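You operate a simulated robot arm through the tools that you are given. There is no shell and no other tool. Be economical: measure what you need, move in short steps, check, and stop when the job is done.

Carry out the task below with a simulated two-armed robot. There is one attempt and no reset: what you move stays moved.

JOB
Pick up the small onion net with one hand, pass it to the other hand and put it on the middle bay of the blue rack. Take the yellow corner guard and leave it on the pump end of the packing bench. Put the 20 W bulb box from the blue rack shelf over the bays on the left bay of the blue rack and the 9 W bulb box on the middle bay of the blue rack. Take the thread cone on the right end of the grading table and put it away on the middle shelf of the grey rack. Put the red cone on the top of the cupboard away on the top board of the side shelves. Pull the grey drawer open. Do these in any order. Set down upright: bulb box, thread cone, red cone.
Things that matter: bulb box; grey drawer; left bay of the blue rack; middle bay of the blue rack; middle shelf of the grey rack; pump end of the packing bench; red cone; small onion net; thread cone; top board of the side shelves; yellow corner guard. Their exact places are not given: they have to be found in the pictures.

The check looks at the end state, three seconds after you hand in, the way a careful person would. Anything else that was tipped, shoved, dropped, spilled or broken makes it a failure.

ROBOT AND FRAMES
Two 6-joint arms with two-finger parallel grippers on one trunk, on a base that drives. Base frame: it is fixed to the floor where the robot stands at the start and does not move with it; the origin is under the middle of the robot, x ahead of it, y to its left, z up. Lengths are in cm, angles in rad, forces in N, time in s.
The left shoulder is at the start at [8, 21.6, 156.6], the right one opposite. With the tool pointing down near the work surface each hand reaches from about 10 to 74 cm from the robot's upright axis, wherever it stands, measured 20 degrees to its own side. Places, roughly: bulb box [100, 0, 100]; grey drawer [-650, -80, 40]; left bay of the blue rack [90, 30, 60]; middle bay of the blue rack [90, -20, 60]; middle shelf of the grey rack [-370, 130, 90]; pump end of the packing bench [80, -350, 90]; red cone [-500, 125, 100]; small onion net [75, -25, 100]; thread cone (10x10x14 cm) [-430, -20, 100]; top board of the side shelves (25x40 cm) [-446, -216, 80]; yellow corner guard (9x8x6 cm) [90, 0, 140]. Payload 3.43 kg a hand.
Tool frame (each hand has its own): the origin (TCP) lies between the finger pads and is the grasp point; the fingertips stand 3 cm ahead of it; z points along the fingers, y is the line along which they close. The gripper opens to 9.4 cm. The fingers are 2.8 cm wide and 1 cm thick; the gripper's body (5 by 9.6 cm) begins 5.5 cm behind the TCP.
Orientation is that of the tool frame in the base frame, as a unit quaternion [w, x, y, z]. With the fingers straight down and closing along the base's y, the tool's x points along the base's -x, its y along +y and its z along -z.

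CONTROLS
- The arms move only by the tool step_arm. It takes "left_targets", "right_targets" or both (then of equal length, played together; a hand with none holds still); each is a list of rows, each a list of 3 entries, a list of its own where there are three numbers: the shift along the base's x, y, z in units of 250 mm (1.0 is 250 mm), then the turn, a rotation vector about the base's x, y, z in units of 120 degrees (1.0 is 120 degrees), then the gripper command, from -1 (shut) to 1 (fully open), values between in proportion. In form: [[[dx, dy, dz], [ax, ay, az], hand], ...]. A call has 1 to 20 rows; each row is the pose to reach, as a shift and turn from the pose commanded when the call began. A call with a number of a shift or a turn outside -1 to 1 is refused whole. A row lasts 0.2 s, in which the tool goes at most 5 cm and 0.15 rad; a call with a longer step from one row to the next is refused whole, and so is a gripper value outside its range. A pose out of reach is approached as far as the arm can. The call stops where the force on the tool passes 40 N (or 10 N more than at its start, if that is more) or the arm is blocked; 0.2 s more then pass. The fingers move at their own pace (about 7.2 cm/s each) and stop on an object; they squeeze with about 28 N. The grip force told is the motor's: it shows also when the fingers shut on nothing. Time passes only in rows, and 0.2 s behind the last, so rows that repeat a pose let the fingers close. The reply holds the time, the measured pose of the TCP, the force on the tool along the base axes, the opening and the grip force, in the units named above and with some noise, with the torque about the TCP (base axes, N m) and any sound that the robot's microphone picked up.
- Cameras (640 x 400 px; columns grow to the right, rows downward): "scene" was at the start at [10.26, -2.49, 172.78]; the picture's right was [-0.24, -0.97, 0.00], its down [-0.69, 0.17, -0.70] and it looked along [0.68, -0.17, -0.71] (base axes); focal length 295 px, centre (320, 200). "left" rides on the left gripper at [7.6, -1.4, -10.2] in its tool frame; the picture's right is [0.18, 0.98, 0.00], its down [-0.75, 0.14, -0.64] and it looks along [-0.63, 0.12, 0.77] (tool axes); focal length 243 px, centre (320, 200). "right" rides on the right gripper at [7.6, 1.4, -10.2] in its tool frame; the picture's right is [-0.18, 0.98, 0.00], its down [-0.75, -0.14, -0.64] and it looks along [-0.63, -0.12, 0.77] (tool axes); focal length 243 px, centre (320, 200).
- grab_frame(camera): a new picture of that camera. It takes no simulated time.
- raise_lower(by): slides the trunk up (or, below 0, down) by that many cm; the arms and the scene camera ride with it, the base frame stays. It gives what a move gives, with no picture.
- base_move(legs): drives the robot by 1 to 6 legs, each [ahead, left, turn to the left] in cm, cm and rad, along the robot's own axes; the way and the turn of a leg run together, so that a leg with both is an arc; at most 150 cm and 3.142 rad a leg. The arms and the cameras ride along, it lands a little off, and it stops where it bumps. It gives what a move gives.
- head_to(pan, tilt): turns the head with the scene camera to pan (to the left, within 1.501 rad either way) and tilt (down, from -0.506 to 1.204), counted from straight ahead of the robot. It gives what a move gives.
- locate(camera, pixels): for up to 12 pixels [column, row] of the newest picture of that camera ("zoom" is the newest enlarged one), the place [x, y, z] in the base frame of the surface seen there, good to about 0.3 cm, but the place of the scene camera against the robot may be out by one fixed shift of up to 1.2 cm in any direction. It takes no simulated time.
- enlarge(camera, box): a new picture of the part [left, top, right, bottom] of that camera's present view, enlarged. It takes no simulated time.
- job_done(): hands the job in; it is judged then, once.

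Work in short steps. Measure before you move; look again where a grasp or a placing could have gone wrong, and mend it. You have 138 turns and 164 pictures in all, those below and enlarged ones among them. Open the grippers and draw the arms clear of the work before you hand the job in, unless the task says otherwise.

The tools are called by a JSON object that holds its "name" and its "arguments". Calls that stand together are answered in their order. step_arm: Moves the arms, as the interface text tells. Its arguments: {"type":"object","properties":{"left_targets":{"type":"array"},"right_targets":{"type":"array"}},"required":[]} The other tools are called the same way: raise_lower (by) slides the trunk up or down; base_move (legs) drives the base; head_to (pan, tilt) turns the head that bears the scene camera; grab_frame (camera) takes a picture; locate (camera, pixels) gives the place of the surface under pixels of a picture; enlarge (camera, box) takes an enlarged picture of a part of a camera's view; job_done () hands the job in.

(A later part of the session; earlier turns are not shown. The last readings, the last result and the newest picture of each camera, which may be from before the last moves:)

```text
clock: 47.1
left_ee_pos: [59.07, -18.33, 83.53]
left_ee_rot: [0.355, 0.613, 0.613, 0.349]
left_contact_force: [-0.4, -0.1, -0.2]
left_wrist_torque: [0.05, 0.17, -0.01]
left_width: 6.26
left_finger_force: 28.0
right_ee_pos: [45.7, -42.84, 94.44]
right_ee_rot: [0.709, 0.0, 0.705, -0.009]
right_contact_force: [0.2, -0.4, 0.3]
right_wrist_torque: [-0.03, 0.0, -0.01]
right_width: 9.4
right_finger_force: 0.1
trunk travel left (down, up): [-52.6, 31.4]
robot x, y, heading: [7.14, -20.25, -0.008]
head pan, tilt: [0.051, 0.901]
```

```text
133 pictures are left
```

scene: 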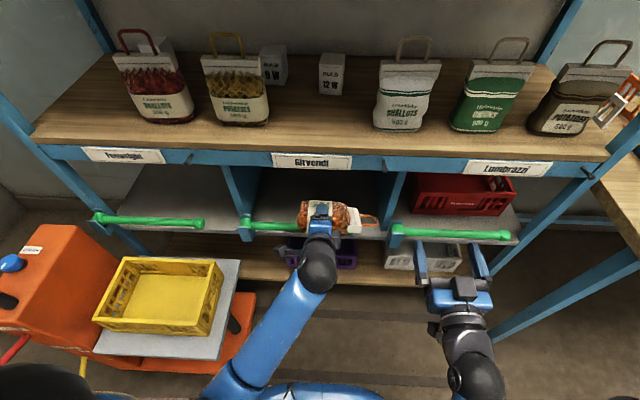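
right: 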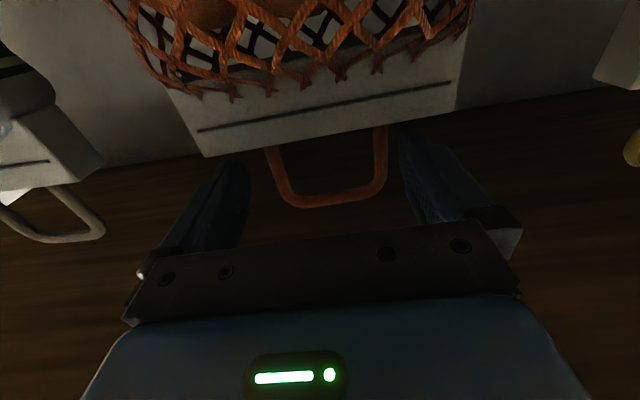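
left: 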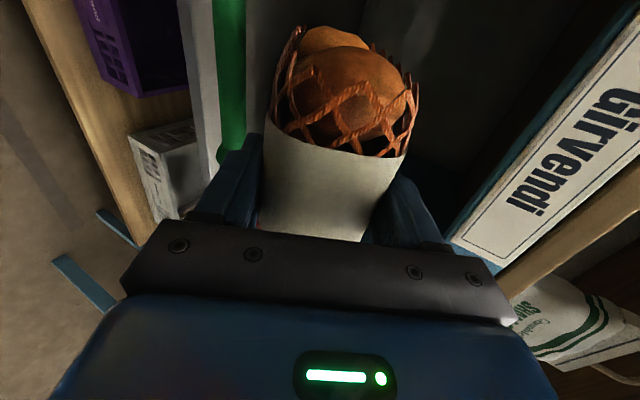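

Path into the middle bay is clear over the bar. I insert at z~82 then descend to z~70 at x 80.

{"name": "step_arm", "arguments": {"left_targets": [[[0.1, -0.02, -0.04], [0, 0, 0], -1], [[0.22, -0.04, -0.06], [0, 0, 0], -1], [[0.34, -0.04, -0.06], [0, 0, 0], -1], [[0.44, -0.04, -0.06], [0, 0, 0], -1], [[0.54, -0.04, -0.16], [0, 0, 0], -1], [[0.64, -0.04, -0.27], [0, 0, 0], -1], [[0.74, -0.04, -0.38], [0, 0, 0], -1], [[0.83, -0.04, -0.46], [0, 0, 0], -1]]}}

{"name": "grab_frame", "arguments": {"camera": "scene"}}

{"name": "enlarge", "arguments": {"camera": "scene", "box": [100, 10, 360, 130]}}

{"name": "grab_frame", "arguments": {"camera": "left"}}

```text
clock: 48.9
left_ee_pos: [79.96, -19.27, 71.94]
left_ee_rot: [0.356, 0.613, 0.613, 0.348]
left_contact_force: [0.8, -0.9, -0.3]
left_wrist_torque: [0.07, 0.16, -0.03]
left_width: 6.25
left_finger_force: 27.6
right_ee_pos: [45.78, -42.77, 94.46]
right_ee_rot: [0.709, -0.001, 0.706, -0.008]
right_contact_force: [0.2, 0.2, 0.5]
right_wrist_torque: [0.02, 0.0, 0.0]
right_width: 9.42
right_finger_force: 0.0
trunk travel left (down, up): [-52.6, 31.4]
robot x, y, heading: [7.71, -19.54, -0.002]
head pan, tilt: [0.051, 0.901]
```

```text
132 pictures are left
```

scene: 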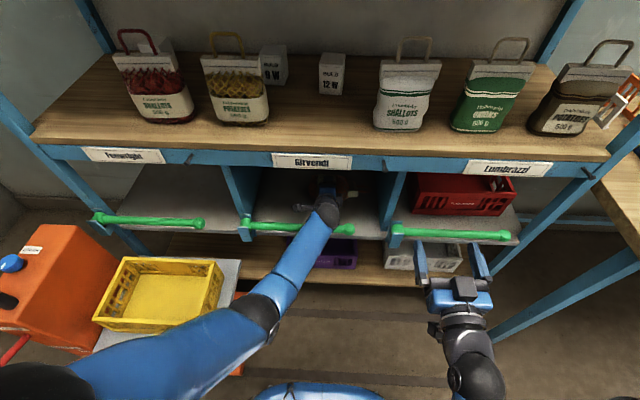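

```text
2.46 times, centred on (230, 70) of scene
```

zoom: 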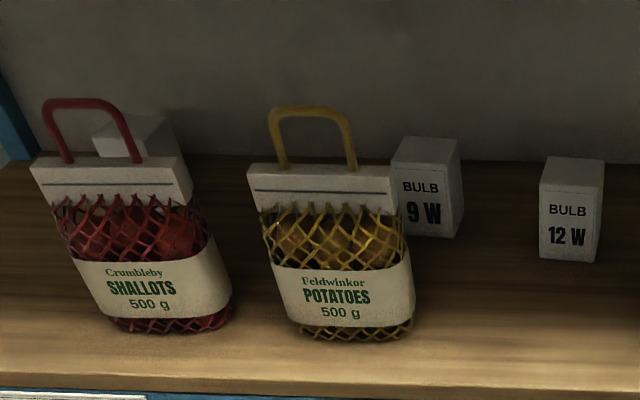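

```text
130 pictures are left
```

left: 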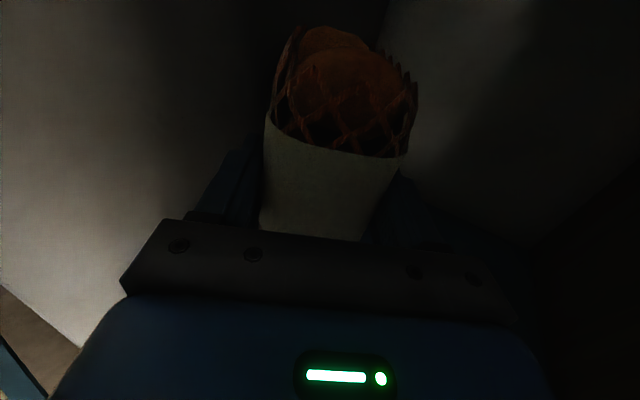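

Nothing touched. I lower 2 cm in small steps, then open.

{"name": "step_arm", "arguments": {"left_targets": [[[0, 0, -0.03], [0, 0, 0], -1], [[0, 0, -0.06], [0, 0, 0], -1], [[0, 0, -0.08], [0, 0, 0], -1]]}}

{"name": "enlarge", "arguments": {"camera": "scene", "box": [220, 160, 420, 285]}}

```text
clock: 49.7
left_ee_pos: [79.86, -19.39, 69.99]
left_ee_rot: [0.356, 0.613, 0.613, 0.348]
left_contact_force: [0.6, -0.3, -0.4]
left_wrist_torque: [0.04, 0.2, 0.02]
left_width: 6.25
left_finger_force: 28.0
right_ee_pos: [45.63, -42.75, 94.44]
right_ee_rot: [0.708, 0.001, 0.706, -0.007]
right_contact_force: [0.1, 0.3, 0.5]
right_wrist_torque: [-0.04, 0.0, 0.0]
right_width: 9.38
right_finger_force: 0.1
trunk travel left (down, up): [-52.6, 31.4]
robot x, y, heading: [7.42, -20.16, 0.001]
head pan, tilt: [0.051, 0.901]
```

```text
3.20 times, centred on (320, 222) of scene
```

zoom: 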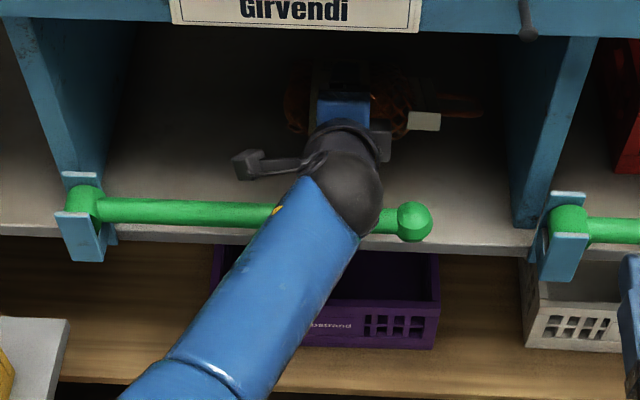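

No contact yet; lower another 1.2 cm gently.

{"name": "step_arm", "arguments": {"left_targets": [[[0, 0, -0.015], [0, 0, 0], -1], [[0, 0, -0.03], [0, 0, 0], -1], [[0, 0, -0.045], [0, 0, 0], -1]]}}

```text
clock: 50.5
left_ee_pos: [79.93, -19.44, 69.0]
left_ee_rot: [0.357, 0.613, 0.613, 0.348]
left_contact_force: [1.0, -0.6, -0.3]
left_wrist_torque: [-0.05, 0.06, 0.03]
left_width: 6.26
left_finger_force: 27.4
right_ee_pos: [45.63, -42.68, 94.48]
right_ee_rot: [0.709, 0.001, 0.705, -0.009]
right_contact_force: [0.1, 0.5, -0.3]
right_wrist_torque: [-0.01, 0.05, -0.01]
right_width: 9.43
right_finger_force: 0.1
trunk travel left (down, up): [-52.6, 31.4]
robot x, y, heading: [7.48, -20.22, -0.001]
head pan, tilt: [0.051, 0.901]
```

The torque dropped: front edge touches the floor. I open partially and retreat along the tool axis.

{"name": "step_arm", "arguments": {"left_targets": [[[0, 0, 0], [0, 0, 0], -0.2], [[0, 0, 0], [0, 0, 0], 0.3], [[0, 0, 0], [0, 0, 0], 0.6], [[0, 0, 0], [0, 0, 0], 0.6], [[-0.06, 0, 0.035], [0, 0, 0], 0.6], [[-0.14, 0, 0.08], [0, 0, 0], 0.6], [[-0.24, 0, 0.139], [0, 0, 0], 0.6], [[-0.36, 0, 0.208], [0, 0, 0], 0.6], [[-0.46, 0, 0.266], [0, 0, 0], 0.6]]}}

{"name": "enlarge", "arguments": {"camera": "scene", "box": [220, 160, 420, 285]}}

{"name": "grab_frame", "arguments": {"camera": "left"}}

```text
clock: 52.5
left_ee_pos: [68.13, -19.41, 75.69]
left_ee_rot: [0.355, 0.613, 0.613, 0.349]
left_contact_force: [0.8, -0.9, 0.4]
left_wrist_torque: [0.01, -0.04, 0.04]
left_width: 7.51
left_finger_force: 0.1
right_ee_pos: [45.7, -42.55, 94.57]
right_ee_rot: [0.709, 0.0, 0.705, -0.008]
right_contact_force: [0.3, -0.3, -0.4]
right_wrist_torque: [0.01, 0.0, 0.0]
right_width: 9.43
right_finger_force: 0.0
trunk travel left (down, up): [-52.6, 31.4]
robot x, y, heading: [7.28, -20.38, -0.003]
head pan, tilt: [0.051, 0.901]
```

```text
3.20 times, centred on (320, 222) of scene
```

zoom: 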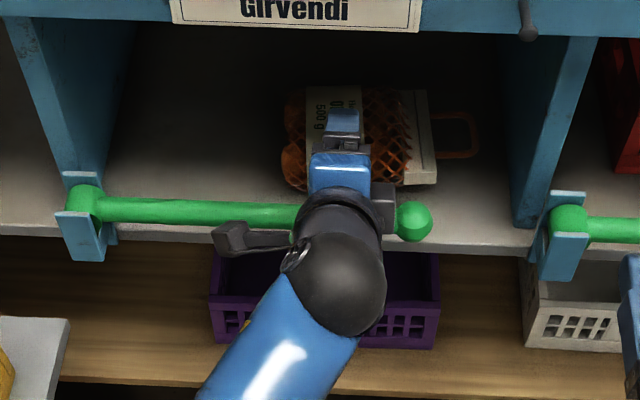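

```text
127 pictures are left
```

left: 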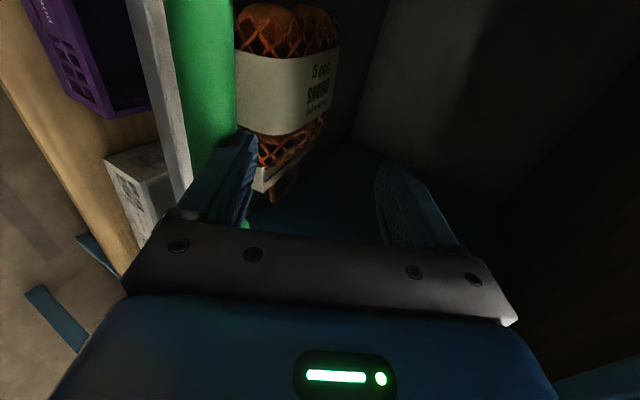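

The net lies in the middle bay. I raise the hand 4 cm over the bar and draw it out.

{"name": "step_arm", "arguments": {"left_targets": [[[0, 0, 0.08], [0, 0, 0], 0.6], [[0, 0, 0.16], [0, 0, 0], 0.6], [[-0.15, 0, 0.18], [0, 0, 0], 0.6], [[-0.32, 0, 0.18], [0, 0, 0], 0.6], [[-0.5, 0, 0.18], [0, 0, 0], 0.6]]}}

{"name": "grab_frame", "arguments": {"camera": "scene"}}

{"name": "locate", "arguments": {"camera": "scene", "pixels": [[333, 58], [333, 75], [273, 50], [284, 55], [285, 70], [275, 84], [265, 48], [148, 45], [155, 45], [160, 42], [262, 60], [320, 215]]}}

```text
clock: 53.7
left_ee_pos: [55.73, -19.38, 80.17]
left_ee_rot: [0.357, 0.612, 0.613, 0.35]
left_contact_force: [-0.2, -0.3, -0.5]
left_wrist_torque: [0.01, -0.02, 0.0]
left_width: 7.53
left_finger_force: 0.0
right_ee_pos: [45.57, -42.8, 94.62]
right_ee_rot: [0.709, 0.0, 0.705, -0.008]
right_contact_force: [0.1, 0.1, 0.2]
right_wrist_torque: [-0.01, 0.03, 0.0]
right_width: 9.39
right_finger_force: 0.1
trunk travel left (down, up): [-52.6, 31.4]
robot x, y, heading: [7.36, -20.11, 0.001]
head pan, tilt: [0.051, 0.901]
```

```text
126 pictures are left
```

scene: 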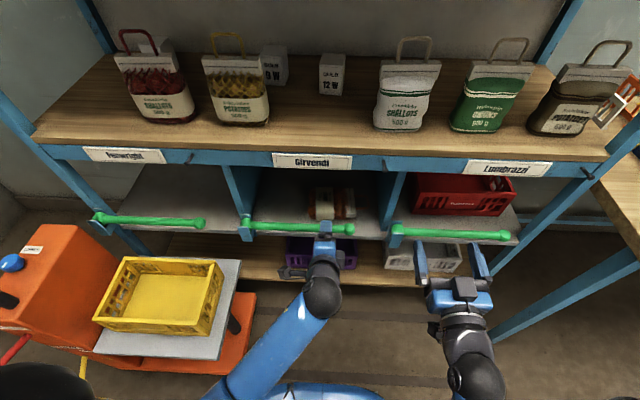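

```text
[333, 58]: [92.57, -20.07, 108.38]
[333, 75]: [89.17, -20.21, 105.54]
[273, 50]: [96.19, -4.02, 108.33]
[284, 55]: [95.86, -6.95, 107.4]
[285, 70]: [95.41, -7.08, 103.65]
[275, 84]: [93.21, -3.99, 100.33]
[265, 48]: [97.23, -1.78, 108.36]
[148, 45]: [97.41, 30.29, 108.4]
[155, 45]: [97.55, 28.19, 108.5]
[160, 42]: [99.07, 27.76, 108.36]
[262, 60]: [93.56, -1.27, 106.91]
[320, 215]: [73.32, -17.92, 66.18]
```

Net placed. Now I measure the 9 W box corners with an enlargement.

{"name": "enlarge", "arguments": {"camera": "scene", "box": [230, 25, 360, 105]}}

{"name": "enlarge", "arguments": {"camera": "scene", "box": [90, 15, 220, 95]}}

```text
4.92 times, centred on (295, 65) of scene
```

zoom: 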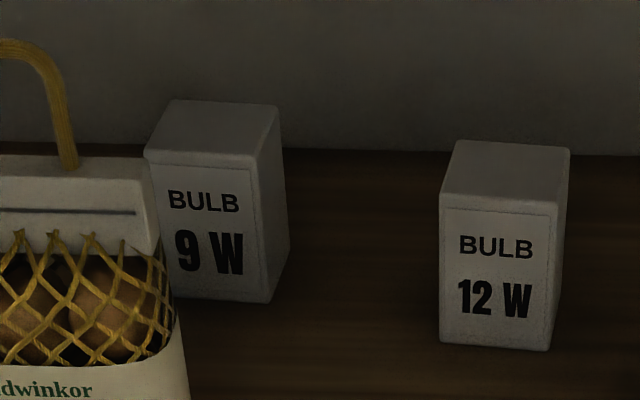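

```text
4.92 times, centred on (155, 55) of scene
```

zoom: 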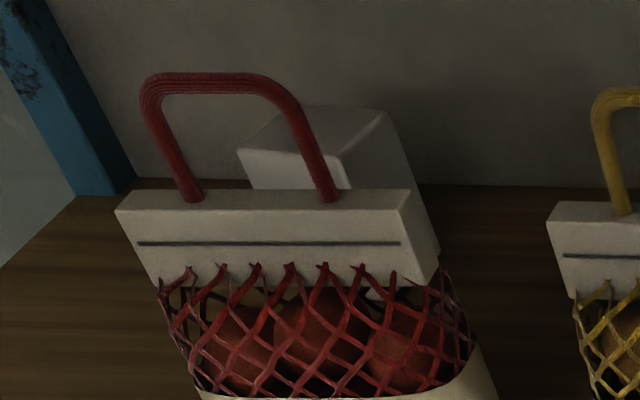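

I locate the box top corners in the plain scene picture.

{"name": "locate", "arguments": {"camera": "scene", "pixels": [[261, 54.5], [282, 55.5], [285, 46.5], [266, 45], [141, 44.5], [158, 45.5], [166, 37.5], [152, 36], [283, 80], [270, 81]]}}

```text
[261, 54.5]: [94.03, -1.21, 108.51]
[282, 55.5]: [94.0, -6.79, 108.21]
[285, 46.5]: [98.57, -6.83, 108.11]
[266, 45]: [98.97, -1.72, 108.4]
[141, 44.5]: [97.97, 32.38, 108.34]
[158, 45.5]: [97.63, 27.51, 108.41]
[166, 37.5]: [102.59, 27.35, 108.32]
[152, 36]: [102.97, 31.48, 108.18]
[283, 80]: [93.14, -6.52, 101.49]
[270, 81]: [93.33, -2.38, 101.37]
```

Both boxes are axis-aligned, 6×6×8.4 cm: 9 W centred (96.4, -4.0), 20 W at (100.3, 30). I back up 20 cm, raise 20 cm, and test rolling the right hand 180° so its camera is on top.

{"name": "base_move", "arguments": {"legs": [[-20, 0, 0]]}}

{"name": "raise_lower", "arguments": {"by": 20}}

{"name": "step_arm", "arguments": {"right_targets": [[[0, 0, 0], [0.07, 0, 0], 1], [[0, 0, 0], [0.14, 0, 0], 1], [[0, 0, 0], [0.21, 0, 0], 1], [[0, 0, 0], [0.28, 0, 0], 1], [[0, 0, 0], [0.35, 0, 0], 1], [[0, 0, 0], [0.42, 0, 0], 1], [[0, 0, 0], [0.49, 0, 0], 1], [[0, 0, 0], [0.56, 0, 0], 1], [[0, 0, 0], [0.63, 0, 0], 1], [[0, 0, 0], [0.7, 0, 0], 1], [[0, 0, 0], [0.75, 0, 0], 1]]}}

{"name": "step_arm", "arguments": {"right_targets": [[[0, 0, 0], [0.07, 0, 0], 1], [[0, 0, 0], [0.14, 0, 0], 1], [[0, 0, 0], [0.21, 0, 0], 1], [[0, 0, 0], [0.28, 0, 0], 1], [[0, 0, 0], [0.35, 0, 0], 1], [[0, 0, 0], [0.42, 0, 0], 1], [[0, 0, 0], [0.49, 0, 0], 1], [[0, 0, 0], [0.56, 0, 0], 1], [[0, 0, 0], [0.63, 0, 0], 1], [[0, 0, 0], [0.7, 0, 0], 1], [[0, 0, 0], [0.75, 0, 0], 1]]}}

```text
clock: 55.3
left_ee_pos: [35.92, -19.18, 80.09]
left_ee_rot: [0.356, 0.611, 0.615, 0.35]
left_contact_force: [-0.1, 0.5, -0.5]
left_wrist_torque: [-0.02, -0.04, 0.02]
left_width: 7.56
left_finger_force: 0.1
right_ee_pos: [25.74, -42.54, 94.52]
right_ee_rot: [0.709, -0.002, 0.705, -0.006]
right_contact_force: [0.0, 0.6, -0.2]
right_wrist_torque: [0.01, 0.01, 0.0]
right_width: 9.4
right_finger_force: 0.1
trunk travel left (down, up): [-52.6, 31.4]
robot x, y, heading: [-12.71, -20.06, 0.003]
head pan, tilt: [0.051, 0.901]
```

```text
clock: 57.4
left_ee_pos: [35.86, -19.13, 100.06]
left_ee_rot: [0.356, 0.611, 0.615, 0.35]
left_contact_force: [-0.1, 0.8, 0.6]
left_wrist_torque: [0.0, 0.02, 0.0]
left_width: 7.53
left_finger_force: 0.1
right_ee_pos: [25.72, -42.59, 114.38]
right_ee_rot: [0.709, -0.001, 0.705, -0.006]
right_contact_force: [1.0, -0.3, -0.4]
right_wrist_torque: [-0.01, 0.0, 0.03]
right_width: 9.41
right_finger_force: 0.0
trunk travel left (down, up): [-72.6, 11.4]
robot x, y, heading: [-12.5, -19.9, 0.005]
head pan, tilt: [0.051, 0.901]
```

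```text
clock: 59.8
left_ee_pos: [35.83, -19.21, 100.1]
left_ee_rot: [0.356, 0.611, 0.614, 0.35]
left_contact_force: [-0.2, 0.9, 0.0]
left_wrist_torque: [-0.01, -0.02, 0.01]
left_width: 7.52
left_finger_force: 0.0
right_ee_pos: [25.71, -42.72, 114.28]
right_ee_rot: [0.501, 0.501, 0.503, 0.495]
right_contact_force: [-0.4, -0.2, 0.1]
right_wrist_torque: [-0.04, 0.0, 0.01]
right_width: 9.4
right_finger_force: 0.0
trunk travel left (down, up): [-72.6, 11.4]
robot x, y, heading: [-12.56, -20.2, 0.001]
head pan, tilt: [0.051, 0.901]
```

```text
clock: 62.2
left_ee_pos: [35.83, -19.16, 99.93]
left_ee_rot: [0.356, 0.611, 0.614, 0.35]
left_contact_force: [-0.1, -0.2, 0.2]
left_wrist_torque: [-0.02, -0.02, 0.01]
left_width: 7.5
left_finger_force: 0.1
right_ee_pos: [25.81, -42.61, 114.32]
right_ee_rot: [0.0, 0.708, 0.005, 0.706]
right_contact_force: [-0.1, -0.1, -0.5]
right_wrist_torque: [0.02, -0.02, 0.0]
right_width: 9.38
right_finger_force: 0.0
trunk travel left (down, up): [-72.6, 11.4]
robot x, y, heading: [-12.55, -20.42, 0.004]
head pan, tilt: [0.051, 0.901]
```

Rolling works. Now I pitch 25° down and yaw 22° left with the right hand (to reach past the potato net), and move the left hand aside.

{"name": "step_arm", "arguments": {"right_targets": [[[0, 0, -0.03], [-0.007, 0.035, 0.03], 1], [[0, 0, -0.06], [-0.014, 0.07, 0.06], 1], [[0, 0, -0.09], [-0.021, 0.104, 0.091], 1], [[0, 0, -0.1], [-0.027, 0.138, 0.121], 1], [[0, 0, -0.1], [-0.034, 0.172, 0.151], 1], [[0, 0, -0.1], [-0.04, 0.2058, 0.1805], 1]], "left_targets": [[[-0.04, 0.15, 0.05], [0, 0, 0], 0.6], [[-0.08, 0.32, 0.1], [0, 0, 0], 0.6], [[-0.12, 0.5, 0.15], [0, 0, 0], 0.6], [[-0.16, 0.66, 0.2], [0, 0, 0], 0.6], [[-0.2, 0.82, 0.25], [0, 0, 0], 0.6], [[-0.2, 0.98, 0.3], [0, 0, 0], 0.6]]}}

{"name": "base_move", "arguments": {"legs": [[28, 8, 0]]}}

{"name": "head_to", "arguments": {"pan": 0.1, "tilt": 0.75}}

{"name": "grab_frame", "arguments": {"camera": "scene"}}

{"name": "grab_frame", "arguments": {"camera": "right"}}

```text
clock: 63.1
left_ee_pos: [32.64, -5.89, 103.86]
left_ee_rot: [0.356, 0.611, 0.615, 0.349]
left_contact_force: [-0.7, -0.1, 0.1]
left_wrist_torque: [0.02, -0.04, 0.0]
left_width: 7.53
left_finger_force: 0.0
right_ee_pos: [25.82, -37.51, 110.21]
right_ee_rot: [-0.11, 0.774, 0.159, 0.603]
right_contact_force: [-0.2, 0.5, 0.5]
right_wrist_torque: [0.0, 0.02, 0.05]
right_width: 9.4
right_finger_force: 0.1
right hand out of reach, approached as far as the arm can: row 1, 2, 3, 4
trunk travel left (down, up): [-72.6, 11.4]
robot x, y, heading: [-12.73, -20.25, 0.003]
head pan, tilt: [0.051, 0.901]
stopped in row 4 (right hand): the arm was blocked; the commanded pose is now the measured one
```

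```text
clock: 65.1
left_ee_pos: [58.13, 4.96, 103.78]
left_ee_rot: [0.354, 0.6, 0.626, 0.35]
left_contact_force: [0.1, 0.7, -0.4]
left_wrist_torque: [-0.08, -0.03, -0.12]
left_width: 7.54
left_finger_force: 0.1
right_ee_pos: [52.19, -26.91, 110.45]
right_ee_rot: [-0.113, 0.773, 0.172, 0.6]
right_contact_force: [0.9, 1.6, -0.9]
right_wrist_torque: [0.0, 0.01, -0.1]
right_width: 9.38
right_finger_force: 0.0
trunk travel left (down, up): [-72.6, 11.4]
robot x, y, heading: [13.35, -11.75, 0.033]
head pan, tilt: [0.051, 0.901]
```

```text
clock: 65.8
left_ee_pos: [58.02, 4.25, 103.97]
left_ee_rot: [0.351, 0.601, 0.624, 0.355]
left_contact_force: [0.4, 0.0, -0.3]
left_wrist_torque: [-0.02, -0.03, -0.01]
left_width: 7.52
left_finger_force: 0.0
right_ee_pos: [52.13, -27.64, 110.37]
right_ee_rot: [-0.117, 0.773, 0.171, 0.6]
right_contact_force: [0.0, 0.2, 0.1]
right_wrist_torque: [-0.03, -0.02, -0.02]
right_width: 9.41
right_finger_force: 0.1
trunk travel left (down, up): [-72.6, 11.4]
robot x, y, heading: [13.28, -11.44, 0.038]
head pan, tilt: [0.099, 0.75]
```

```text
123 pictures are left
```

scene: 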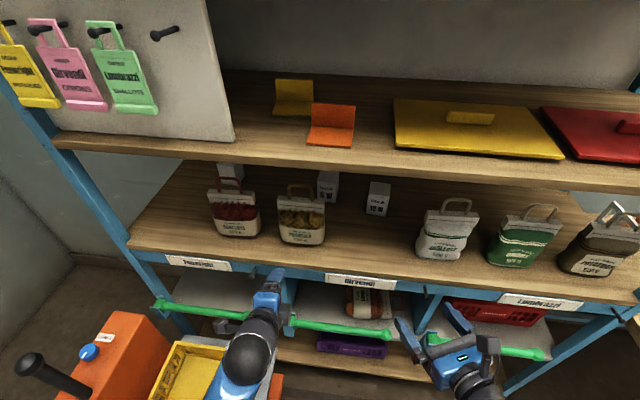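

```text
122 pictures are left
```

right: 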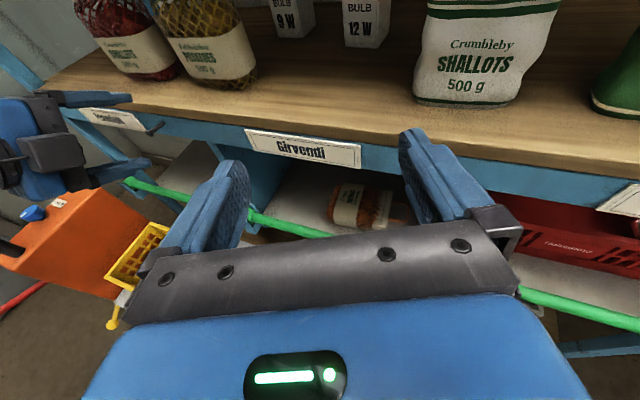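

The base landed slightly rotated; I check the cart for contact by looking down-left and at the lower view.

{"name": "head_to", "arguments": {"pan": 0.6, "tilt": 1.2}}

{"name": "grab_frame", "arguments": {"camera": "scene"}}

```text
clock: 66.8
left_ee_pos: [58.12, 3.84, 104.06]
left_ee_rot: [0.351, 0.602, 0.623, 0.356]
left_contact_force: [0.2, 0.1, 0.0]
left_wrist_torque: [-0.02, -0.03, -0.02]
left_width: 7.56
left_finger_force: 0.2
right_ee_pos: [52.03, -28.09, 110.33]
right_ee_rot: [-0.118, 0.772, 0.17, 0.601]
right_contact_force: [-0.9, -0.7, -0.3]
right_wrist_torque: [-0.01, 0.0, 0.05]
right_width: 9.42
right_finger_force: 0.1
trunk travel left (down, up): [-72.6, 11.4]
robot x, y, heading: [13.54, -11.54, 0.029]
head pan, tilt: [0.6, 1.201]
```

```text
121 pictures are left
```

scene: 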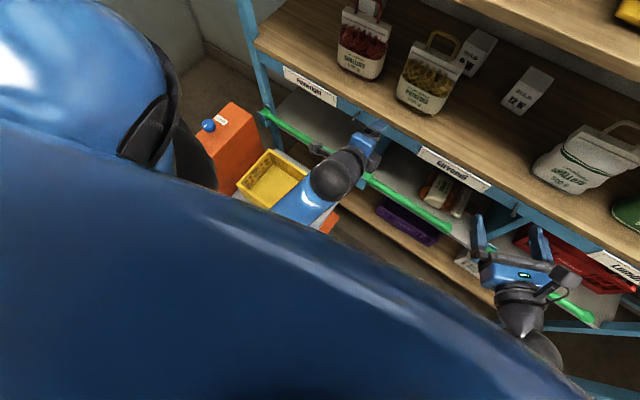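

I measure the cart's near edges in this picture.

{"name": "locate", "arguments": {"camera": "scene", "pixels": [[330, 222], [333, 212], [240, 197], [268, 207], [224, 185], [305, 178]]}}

```text
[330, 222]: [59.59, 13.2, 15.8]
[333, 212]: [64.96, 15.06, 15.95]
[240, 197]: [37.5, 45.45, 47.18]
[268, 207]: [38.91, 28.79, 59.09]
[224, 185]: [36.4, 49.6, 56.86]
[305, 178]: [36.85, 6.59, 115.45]
```

The cart's corner is at about (36, 13); I shift right 6 cm to be clear, straighten, and lower the trunk 14 cm.

{"name": "base_move", "arguments": {"legs": [[0, -6, -0.03]]}}

{"name": "raise_lower", "arguments": {"by": -14}}

{"name": "step_arm", "arguments": {"right_targets": [[[0, 0, 0.1], [0, 0, 0], 1], [[0, 0, 0.2], [0, 0, 0], 1], [[0, 0, 0.3], [0, 0, 0], 1]], "left_targets": [[[-0.1, 0.15, 0.1], [0, 0, 0], 0.6], [[-0.2, 0.3, 0.2], [0, 0, 0], 0.6], [[-0.3, 0.4, 0.2], [0, 0, 0], 0.6]]}}

```text
clock: 67.7
left_ee_pos: [58.59, -2.35, 103.91]
left_ee_rot: [0.357, 0.61, 0.616, 0.347]
left_contact_force: [0.6, 1.1, -0.3]
left_wrist_torque: [-0.02, 0.02, -0.02]
left_width: 7.54
left_finger_force: 0.0
right_ee_pos: [51.68, -34.07, 110.5]
right_ee_rot: [-0.106, 0.775, 0.161, 0.601]
right_contact_force: [0.1, 0.6, 0.3]
right_wrist_torque: [-0.05, 0.01, -0.06]
right_width: 9.42
right_finger_force: 0.0
trunk travel left (down, up): [-72.6, 11.4]
robot x, y, heading: [13.49, -17.7, 0.007]
head pan, tilt: [0.6, 1.201]
```

```text
clock: 69.4
left_ee_pos: [58.6, -3.06, 89.97]
left_ee_rot: [0.356, 0.611, 0.614, 0.35]
left_contact_force: [0.8, -0.3, 0.2]
left_wrist_torque: [-0.01, 0.01, -0.02]
left_width: 7.54
left_finger_force: 0.0
right_ee_pos: [51.78, -34.92, 96.34]
right_ee_rot: [-0.109, 0.774, 0.159, 0.603]
right_contact_force: [-1.0, -0.2, 0.2]
right_wrist_torque: [-0.02, -0.03, -0.01]
right_width: 9.39
right_finger_force: 0.1
trunk travel left (down, up): [-58.6, 25.4]
robot x, y, heading: [13.37, -17.52, 0.003]
head pan, tilt: [0.6, 1.201]
```

```text
refused: row 1 steps farther than a row can; nothing moved
```

The tool is yawed 22°, pitched 14°; I add 12° pitch, move to a start point (64, -17.4, 107) on the approach line, with the left hand drawn aside.

{"name": "step_arm", "arguments": {"right_targets": [[[0.022, 0.109, 0.107], [-0.0094, 0.0232, 0], 1], [[0.044, 0.218, 0.214], [-0.0188, 0.0464, 0], 1], [[0.066, 0.327, 0.321], [-0.0281, 0.0695, 0], 1], [[0.088, 0.436, 0.428], [-0.0375, 0.0927, 0], 1], [[0.22, 0.52, 0.428], [-0.0375, 0.0927, 0], 1], [[0.35, 0.61, 0.428], [-0.0375, 0.0927, 0], 1], [[0.488, 0.7, 0.428], [-0.0375, 0.0927, 0], 1]], "left_targets": [[[-0.05, 0.09, 0.03], [0, 0, 0], 0.6], [[-0.1, 0.18, 0.06], [0, 0, 0], 0.6], [[-0.15, 0.27, 0.09], [0, 0, 0], 0.6], [[-0.2, 0.36, 0.12], [0, 0, 0], 0.6], [[-0.24, 0.44, 0.15], [0, 0, 0], 0.6], [[-0.28, 0.5, 0.18], [0, 0, 0], 0.6], [[-0.3, 0.55, 0.2], [0, 0, 0], 0.6]]}}

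{"name": "head_to", "arguments": {"pan": 0.1, "tilt": 0.6}}

{"name": "grab_frame", "arguments": {"camera": "scene"}}

{"name": "grab_frame", "arguments": {"camera": "right"}}

```text
clock: 71.1
left_ee_pos: [52.86, 5.53, 92.45]
left_ee_rot: [0.385, 0.666, 0.559, 0.31]
left_contact_force: [0.0, 0.4, -0.1]
left_wrist_torque: [-0.01, -0.01, -0.03]
left_width: 7.49
left_finger_force: 0.1
left hand out of reach, approached as far as the arm can: row 4, 5, 6, 7
right_ee_pos: [67.06, -23.63, 106.15]
right_ee_rot: [-0.092, 0.825, 0.198, 0.521]
right_contact_force: [-0.8, -0.4, 0.6]
right_wrist_torque: [-0.02, -0.04, 0.01]
right_width: 9.43
right_finger_force: 0.0
right hand out of reach, approached as far as the arm can: row 1, 2, 3, 4, 5, 6, 7
trunk travel left (down, up): [-58.6, 25.4]
robot x, y, heading: [13.59, -17.49, 0.005]
head pan, tilt: [0.6, 1.201]
stopped in row 7 (left hand): the arm was blocked; the commanded pose is now the measured one
```

```text
clock: 72.1
left_ee_pos: [52.68, 5.46, 92.42]
left_ee_rot: [0.385, 0.665, 0.559, 0.311]
left_contact_force: [-0.8, -0.1, -0.3]
left_wrist_torque: [-0.04, 0.0, 0.01]
left_width: 7.51
left_finger_force: 0.1
right_ee_pos: [66.74, -23.72, 106.23]
right_ee_rot: [-0.092, 0.825, 0.198, 0.521]
right_contact_force: [-0.7, 0.1, 0.2]
right_wrist_torque: [-0.01, 0.03, -0.01]
right_width: 9.42
right_finger_force: 0.1
trunk travel left (down, up): [-58.6, 25.4]
robot x, y, heading: [13.49, -17.71, 0.004]
head pan, tilt: [0.099, 0.6]
```

```text
120 pictures are left
```

scene: 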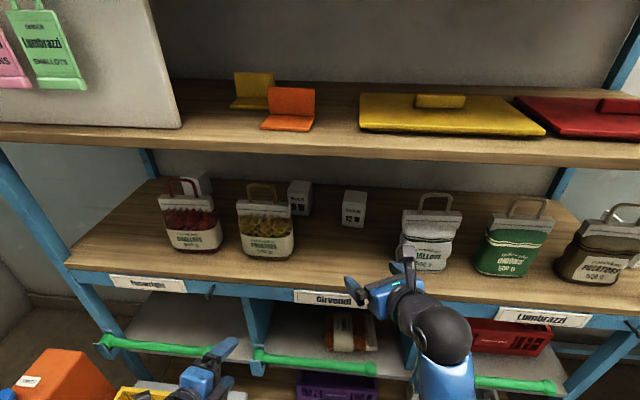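

```text
119 pictures are left
```

right: 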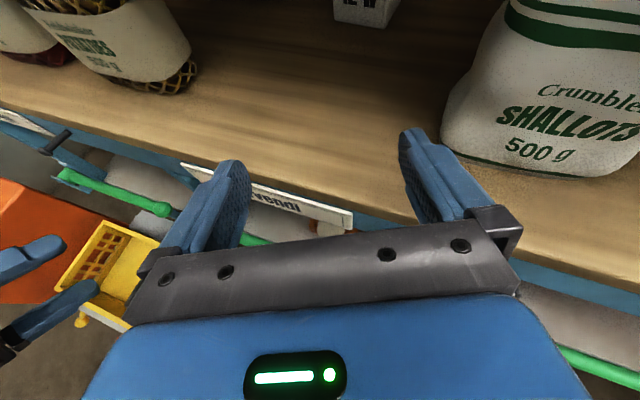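

The folding limit (too near the body) stopped it; farther out should be fine. I re-measure the potato net's right edge and the box now, and re-sync the right hand with a null row.

{"name": "step_arm", "arguments": {"right_targets": [[[0, 0, 0], [0, 0, 0.02], 1], [[0, 0, 0], [0, 0, 0.0417], 1]]}}

{"name": "enlarge", "arguments": {"camera": "scene", "box": [220, 165, 380, 265]}}

{"name": "locate", "arguments": {"camera": "scene", "pixels": [[292, 205], [292, 235], [291, 252], [279, 190], [306, 212], [302, 200], [290, 210], [312, 200]]}}

```text
clock: 72.7
left_ee_pos: [52.74, 5.44, 92.49]
left_ee_rot: [0.383, 0.667, 0.559, 0.311]
left_contact_force: [-0.1, -0.6, -0.6]
left_wrist_torque: [0.02, 0.02, -0.03]
left_width: 7.52
left_finger_force: 0.1
right_ee_pos: [66.89, -23.79, 106.09]
right_ee_rot: [-0.115, 0.816, 0.234, 0.517]
right_contact_force: [-0.1, 0.3, -0.5]
right_wrist_torque: [-0.02, -0.02, -0.03]
right_width: 9.41
right_finger_force: 0.1
trunk travel left (down, up): [-58.6, 25.4]
robot x, y, heading: [13.53, -17.81, 0.002]
head pan, tilt: [0.099, 0.6]
```

```text
4.00 times, centred on (300, 215) of scene
```

zoom: 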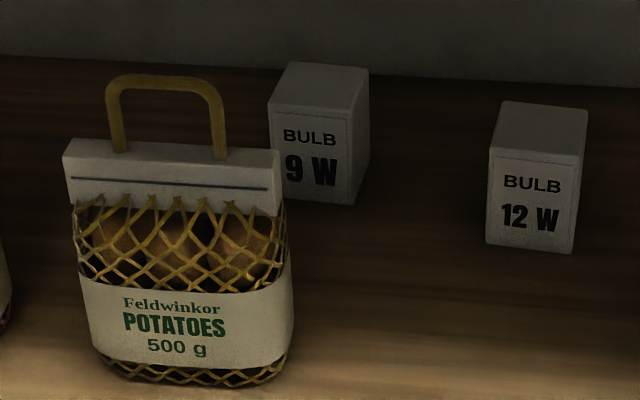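

```text
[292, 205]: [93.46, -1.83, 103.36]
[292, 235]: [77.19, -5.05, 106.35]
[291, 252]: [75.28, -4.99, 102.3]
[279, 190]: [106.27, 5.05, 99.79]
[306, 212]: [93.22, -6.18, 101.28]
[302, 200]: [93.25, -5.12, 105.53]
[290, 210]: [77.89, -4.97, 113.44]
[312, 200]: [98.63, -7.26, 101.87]
```

Net edge y -5.1; box centre (96.3, -4.2). Tool yaw is 28.5°, so I step onto the approach line at (76, -15.7, 107).

{"name": "step_arm", "arguments": {"right_targets": [[[0.04, 0.12, 0.036], [0, 0, 0], 1], [[0.16, 0.22, 0.036], [0, 0, 0], 1], [[0.28, 0.28, 0.036], [0, 0, 0], 1], [[0.364, 0.324, 0.036], [0, 0, 0], 1], [[0.364, 0.324, 0.036], [0, 0, 0], 1]]}}

{"name": "grab_frame", "arguments": {"camera": "right"}}

```text
clock: 73.9
left_ee_pos: [52.81, 5.37, 92.47]
left_ee_rot: [0.385, 0.666, 0.559, 0.311]
left_contact_force: [0.6, 0.9, -0.6]
left_wrist_torque: [-0.02, -0.01, 0.0]
left_width: 7.52
left_finger_force: 0.1
right_ee_pos: [75.97, -15.68, 106.97]
right_ee_rot: [-0.115, 0.816, 0.234, 0.517]
right_contact_force: [0.2, -0.8, -0.1]
right_wrist_torque: [0.0, -0.04, 0.03]
right_width: 9.39
right_finger_force: 0.0
trunk travel left (down, up): [-58.6, 25.4]
robot x, y, heading: [13.21, -17.13, 0.002]
head pan, tilt: [0.099, 0.6]
```

```text
117 pictures are left
```

right: 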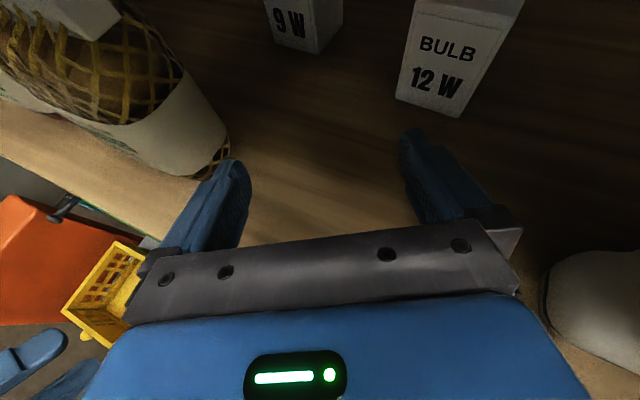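

On the line with both nets clear; I advance 20.4 cm along it to the 9 W box.

{"name": "step_arm", "arguments": {"right_targets": [[[0.15, 0.0815, 0], [0, 0, 0], 1], [[0.3, 0.163, 0], [0, 0, 0], 1], [[0.45, 0.2445, 0], [0, 0, 0], 1], [[0.58, 0.315, 0], [0, 0, 0], 1], [[0.7, 0.38, -0.02], [0, 0, 0], 1], [[0.8, 0.435, -0.035], [0, 0, 0], 1]]}}

{"name": "grab_frame", "arguments": {"camera": "right"}}

{"name": "enlarge", "arguments": {"camera": "scene", "box": [200, 140, 400, 265]}}

```text
clock: 75.3
left_ee_pos: [52.87, 5.57, 92.53]
left_ee_rot: [0.385, 0.666, 0.559, 0.31]
left_contact_force: [0.7, 0.7, -0.5]
left_wrist_torque: [-0.01, -0.01, -0.01]
left_width: 7.51
left_finger_force: 0.1
right_ee_pos: [95.82, -4.46, 106.08]
right_ee_rot: [-0.115, 0.815, 0.234, 0.517]
right_contact_force: [0.8, 0.4, -0.8]
right_wrist_torque: [-0.01, 0.02, -0.04]
right_width: 9.42
right_finger_force: 0.2
trunk travel left (down, up): [-58.6, 25.4]
robot x, y, heading: [13.21, -17.9, 0.002]
head pan, tilt: [0.099, 0.6]
```

```text
116 pictures are left
```

right: 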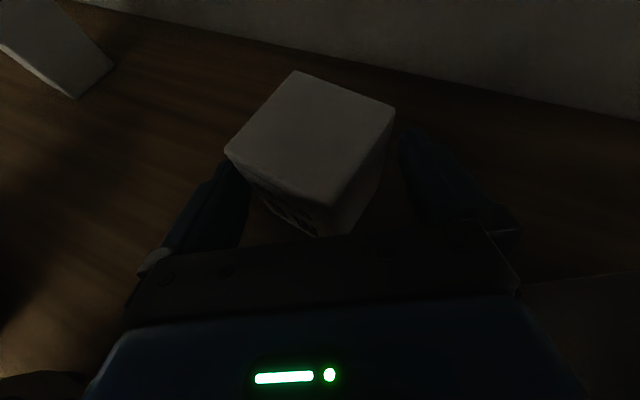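

```text
3.20 times, centred on (300, 202) of scene
```

zoom: 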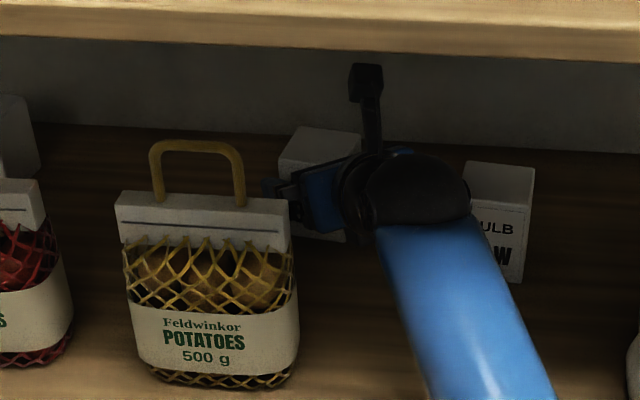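

The 9 W box lies between the fingers. I close slowly (it will align) and lift 1.5 cm.

{"name": "step_arm", "arguments": {"right_targets": [[[0, 0, 0], [0, 0, 0], 0.8], [[0, 0, 0], [0, 0, 0], 0.6], [[0, 0, 0], [0, 0, 0], 0.4], [[0, 0, 0], [0, 0, 0], 0.2], [[0, 0, 0], [0, 0, 0], -0.2], [[0, 0, 0], [0, 0, 0], -1], [[0, 0, 0], [0, 0, 0], -1], [[0, 0, 0.06], [0, 0, 0], -1], [[0, 0, 0.06], [0, 0, 0], -1]]}}

{"name": "grab_frame", "arguments": {"camera": "right"}}

```text
clock: 77.3
left_ee_pos: [52.65, 5.42, 92.5]
left_ee_rot: [0.384, 0.666, 0.559, 0.311]
left_contact_force: [-0.4, -0.5, 0.5]
left_wrist_torque: [0.01, 0.0, -0.01]
left_width: 7.52
left_finger_force: 0.1
right_ee_pos: [95.76, -4.65, 107.71]
right_ee_rot: [-0.113, 0.816, 0.233, 0.516]
right_contact_force: [0.7, -0.2, -0.8]
right_wrist_torque: [-0.04, 0.06, 0.02]
right_width: 8.67
right_finger_force: 28.1
trunk travel left (down, up): [-58.6, 25.4]
robot x, y, heading: [13.54, -17.44, 0.006]
head pan, tilt: [0.099, 0.6]
```

```text
114 pictures are left
```

right: 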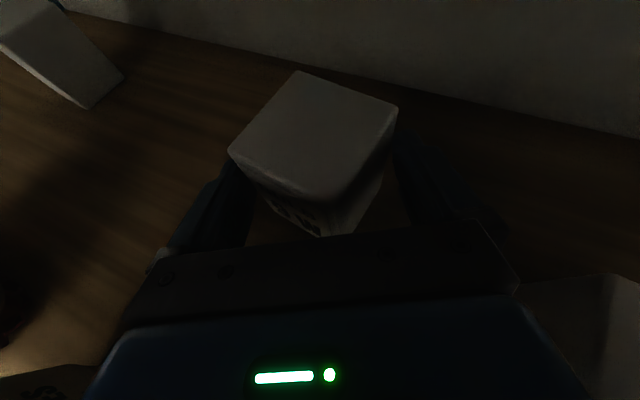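

The box was gripped across its corners (8.67 cm) but is held and lifted. I withdraw along the approach line gently and check.

{"name": "step_arm", "arguments": {"right_targets": [[[-0.06, -0.033, 0.02], [0, 0, 0], -1], [[-0.14, -0.076, 0.04], [0, 0, 0], -1], [[-0.25, -0.136, 0.04], [0, 0, 0], -1], [[-0.36, -0.195, 0.04], [0, 0, 0], -1], [[-0.47, -0.255, 0.04], [0, 0, 0], -1], [[-0.58, -0.315, 0.04], [0, 0, 0], -1], [[-0.69, -0.375, 0.04], [0, 0, 0], -1], [[-0.78, -0.425, 0.04], [0, 0, 0], -1]]}}

{"name": "grab_frame", "arguments": {"camera": "right"}}

{"name": "grab_frame", "arguments": {"camera": "scene"}}

```text
clock: 79.1
left_ee_pos: [52.72, 5.42, 92.41]
left_ee_rot: [0.384, 0.665, 0.559, 0.311]
left_contact_force: [0.0, -0.3, 0.7]
left_wrist_torque: [-0.02, 0.0, -0.02]
left_width: 7.52
left_finger_force: 0.1
right_ee_pos: [76.23, -15.39, 108.66]
right_ee_rot: [-0.115, 0.816, 0.234, 0.517]
right_contact_force: [0.0, 0.5, -0.4]
right_wrist_torque: [-0.03, -0.02, 0.03]
right_width: 8.69
right_finger_force: 28.0
trunk travel left (down, up): [-58.6, 25.4]
robot x, y, heading: [13.06, -17.56, 0.003]
head pan, tilt: [0.099, 0.6]
```

```text
113 pictures are left
```

right: 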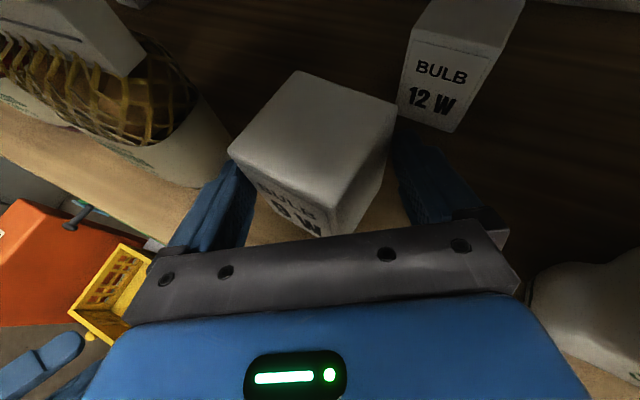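

```text
112 pictures are left
```

scene: 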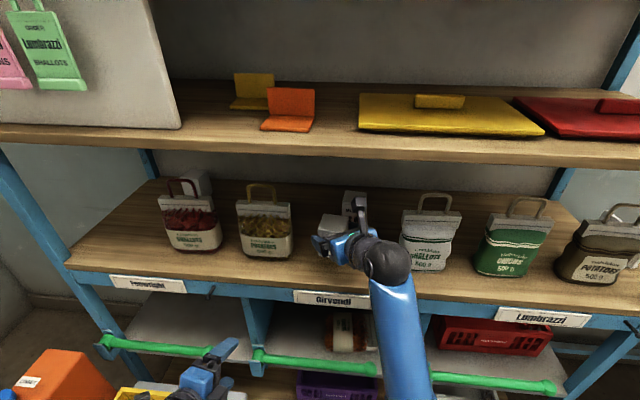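

Held firmly. I drive back 24 cm, then yaw the hand straight while it is in free space.

{"name": "base_move", "arguments": {"legs": [[-24, 0, 0]]}}

{"name": "step_arm", "arguments": {"right_targets": [[[0, -0.02, 0], [0, 0, -0.06], -1], [[0, -0.04, 0], [0, 0, -0.12], -1], [[0, -0.06, 0], [0, 0, -0.18], -1], [[0, -0.08, 0], [0, 0, -0.2375], -1]]}}

{"name": "raise_lower", "arguments": {"by": -25}}

{"name": "head_to", "arguments": {"pan": 0.0, "tilt": 0.7}}

{"name": "grab_frame", "arguments": {"camera": "scene"}}

```text
clock: 80.9
left_ee_pos: [28.88, 5.53, 92.4]
left_ee_rot: [0.383, 0.666, 0.56, 0.311]
left_contact_force: [0.2, 1.0, -0.4]
left_wrist_torque: [0.01, -0.01, -0.01]
left_width: 7.52
left_finger_force: 0.1
right_ee_pos: [52.43, -15.47, 108.53]
right_ee_rot: [-0.115, 0.816, 0.233, 0.517]
right_contact_force: [0.2, -0.2, -1.2]
right_wrist_torque: [-0.03, 0.01, -0.01]
right_width: 8.65
right_finger_force: 28.1
trunk travel left (down, up): [-58.6, 25.4]
robot x, y, heading: [-10.61, -17.71, 0.006]
head pan, tilt: [0.099, 0.6]
```

```text
clock: 81.9
left_ee_pos: [28.83, 5.22, 92.46]
left_ee_rot: [0.384, 0.666, 0.559, 0.311]
left_contact_force: [0.6, -0.2, -0.4]
left_wrist_torque: [0.02, -0.02, -0.03]
left_width: 7.53
left_finger_force: 0.0
right_ee_pos: [54.28, -27.2, 110.86]
right_ee_rot: [-0.001, 0.837, 0.14, 0.528]
right_contact_force: [-0.2, 0.6, -0.4]
right_wrist_torque: [0.01, 0.0, 0.0]
right_width: 8.63
right_finger_force: 27.5
right hand out of reach, approached as far as the arm can: row 1, 2, 3, 4
trunk travel left (down, up): [-58.6, 25.4]
robot x, y, heading: [-10.51, -17.61, 0.007]
head pan, tilt: [0.099, 0.6]
```

```text
clock: 84.4
left_ee_pos: [28.73, 5.44, 67.31]
left_ee_rot: [0.385, 0.665, 0.559, 0.312]
left_contact_force: [-0.4, 0.1, -0.6]
left_wrist_torque: [-0.03, 0.01, -0.01]
left_width: 7.5
left_finger_force: 0.0
right_ee_pos: [54.03, -26.91, 85.92]
right_ee_rot: [-0.002, 0.837, 0.141, 0.529]
right_contact_force: [-0.7, 0.7, -0.4]
right_wrist_torque: [0.01, 0.0, 0.01]
right_width: 8.6
right_finger_force: 27.9
trunk travel left (down, up): [-33.6, 50.4]
robot x, y, heading: [-10.37, -17.53, 0.003]
head pan, tilt: [0.099, 0.6]
```

```text
clock: 85.1
left_ee_pos: [28.65, 5.47, 67.41]
left_ee_rot: [0.384, 0.666, 0.559, 0.311]
left_contact_force: [1.2, 0.7, -0.3]
left_wrist_torque: [-0.01, 0.0, 0.02]
left_width: 7.53
left_finger_force: 0.0
right_ee_pos: [54.17, -26.94, 85.83]
right_ee_rot: [-0.002, 0.837, 0.141, 0.529]
right_contact_force: [-0.4, 1.1, 0.0]
right_wrist_torque: [0.0, 0.02, 0.01]
right_width: 8.62
right_finger_force: 28.0
trunk travel left (down, up): [-33.6, 50.4]
robot x, y, heading: [-10.77, -17.97, 0.007]
head pan, tilt: [0.0, 0.7]
```

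```text
111 pictures are left
```

scene: 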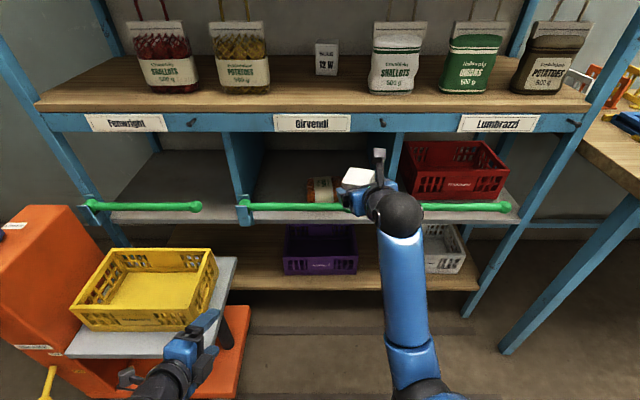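

The right hand's box bottom is ~6.1 cm below TCP. I raise/advance the left hand clear of the cart, then drive 15 ahead and 8 left.

{"name": "step_arm", "arguments": {"left_targets": [[[0.06, 0, 0.16], [0, 0, 0], 0.6], [[0.12, 0, 0.32], [0, 0, 0], 0.6], [[0.18, 0, 0.48], [0, 0, 0], 0.6], [[0.24, 0, 0.64], [0, 0, 0], 0.6], [[0.32, 0, 0.8], [0, 0, 0], 0.6], [[0.4, 0, 0.96], [0, 0, 0], 0.6]]}}

{"name": "base_move", "arguments": {"legs": [[15, 8, 0]]}}

{"name": "grab_frame", "arguments": {"camera": "scene"}}

{"name": "grab_frame", "arguments": {"camera": "right"}}

```text
clock: 86.5
left_ee_pos: [41.05, 5.95, 90.52]
left_ee_rot: [0.384, 0.665, 0.56, 0.31]
left_contact_force: [0.1, -0.9, -0.4]
left_wrist_torque: [0.0, 0.01, 0.01]
left_width: 7.51
left_finger_force: 0.1
left hand out of reach, approached as far as the arm can: row 1, 2, 3, 4, 5, 6
right_ee_pos: [54.11, -26.92, 85.98]
right_ee_rot: [-0.002, 0.837, 0.142, 0.528]
right_contact_force: [0.3, -0.4, -0.7]
right_wrist_torque: [-0.02, -0.02, 0.01]
right_width: 8.59
right_finger_force: 28.1
trunk travel left (down, up): [-33.6, 50.4]
robot x, y, heading: [-10.65, -17.23, 0.011]
head pan, tilt: [0.0, 0.7]
```

```text
clock: 88.0
left_ee_pos: [56.02, 13.79, 90.31]
left_ee_rot: [0.385, 0.666, 0.559, 0.31]
left_contact_force: [-0.2, -0.6, -0.1]
left_wrist_torque: [0.0, -0.02, 0.0]
left_width: 7.54
left_finger_force: 0.0
right_ee_pos: [69.19, -18.95, 86.0]
right_ee_rot: [-0.002, 0.838, 0.141, 0.528]
right_contact_force: [0.4, -0.3, -1.8]
right_wrist_torque: [0.0, 0.02, 0.01]
right_width: 8.58
right_finger_force: 27.8
trunk travel left (down, up): [-33.6, 50.4]
robot x, y, heading: [4.34, -9.35, 0.004]
head pan, tilt: [0.0, 0.7]
```

```text
110 pictures are left
```

scene: 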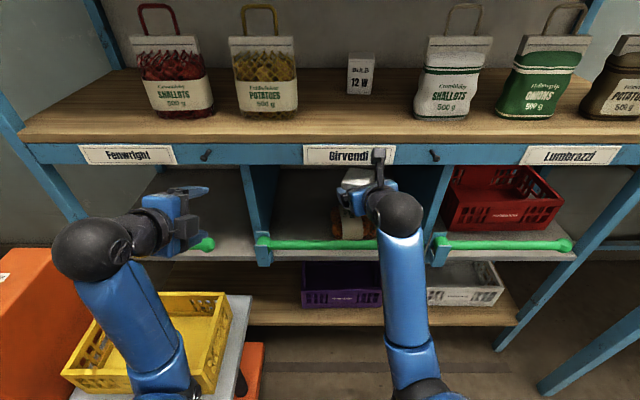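

```text
109 pictures are left
```

right: 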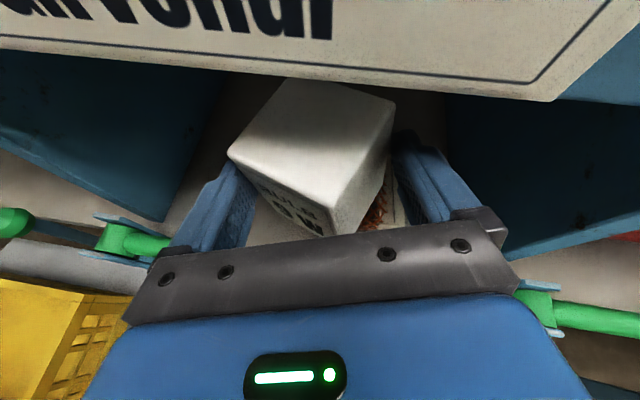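

Camera atop the hand is close to the rail, so I first back 3 cm and shift left to y -5, then descend to z 79.5.

{"name": "step_arm", "arguments": {"right_targets": [[[-0.06, 0, -0.02], [0, 0, 0], -1], [[-0.12, 0.04, -0.04], [0, 0, 0], -1]]}}

```text
clock: 88.6
left_ee_pos: [56.07, 13.79, 90.29]
left_ee_rot: [0.385, 0.665, 0.559, 0.31]
left_contact_force: [-0.2, -0.8, 0.0]
left_wrist_torque: [0.0, -0.03, 0.01]
left_width: 7.53
left_finger_force: 0.1
right_ee_pos: [66.15, -18.51, 85.18]
right_ee_rot: [0.0, 0.836, 0.147, 0.528]
right_contact_force: [-0.1, 1.3, -1.2]
right_wrist_torque: [-0.06, 0.03, -0.02]
right_width: 8.57
right_finger_force: 28.0
right hand out of reach, approached as far as the arm can: row 2
trunk travel left (down, up): [-33.6, 50.4]
robot x, y, heading: [4.28, -9.51, 0.001]
head pan, tilt: [0.0, 0.7]
```

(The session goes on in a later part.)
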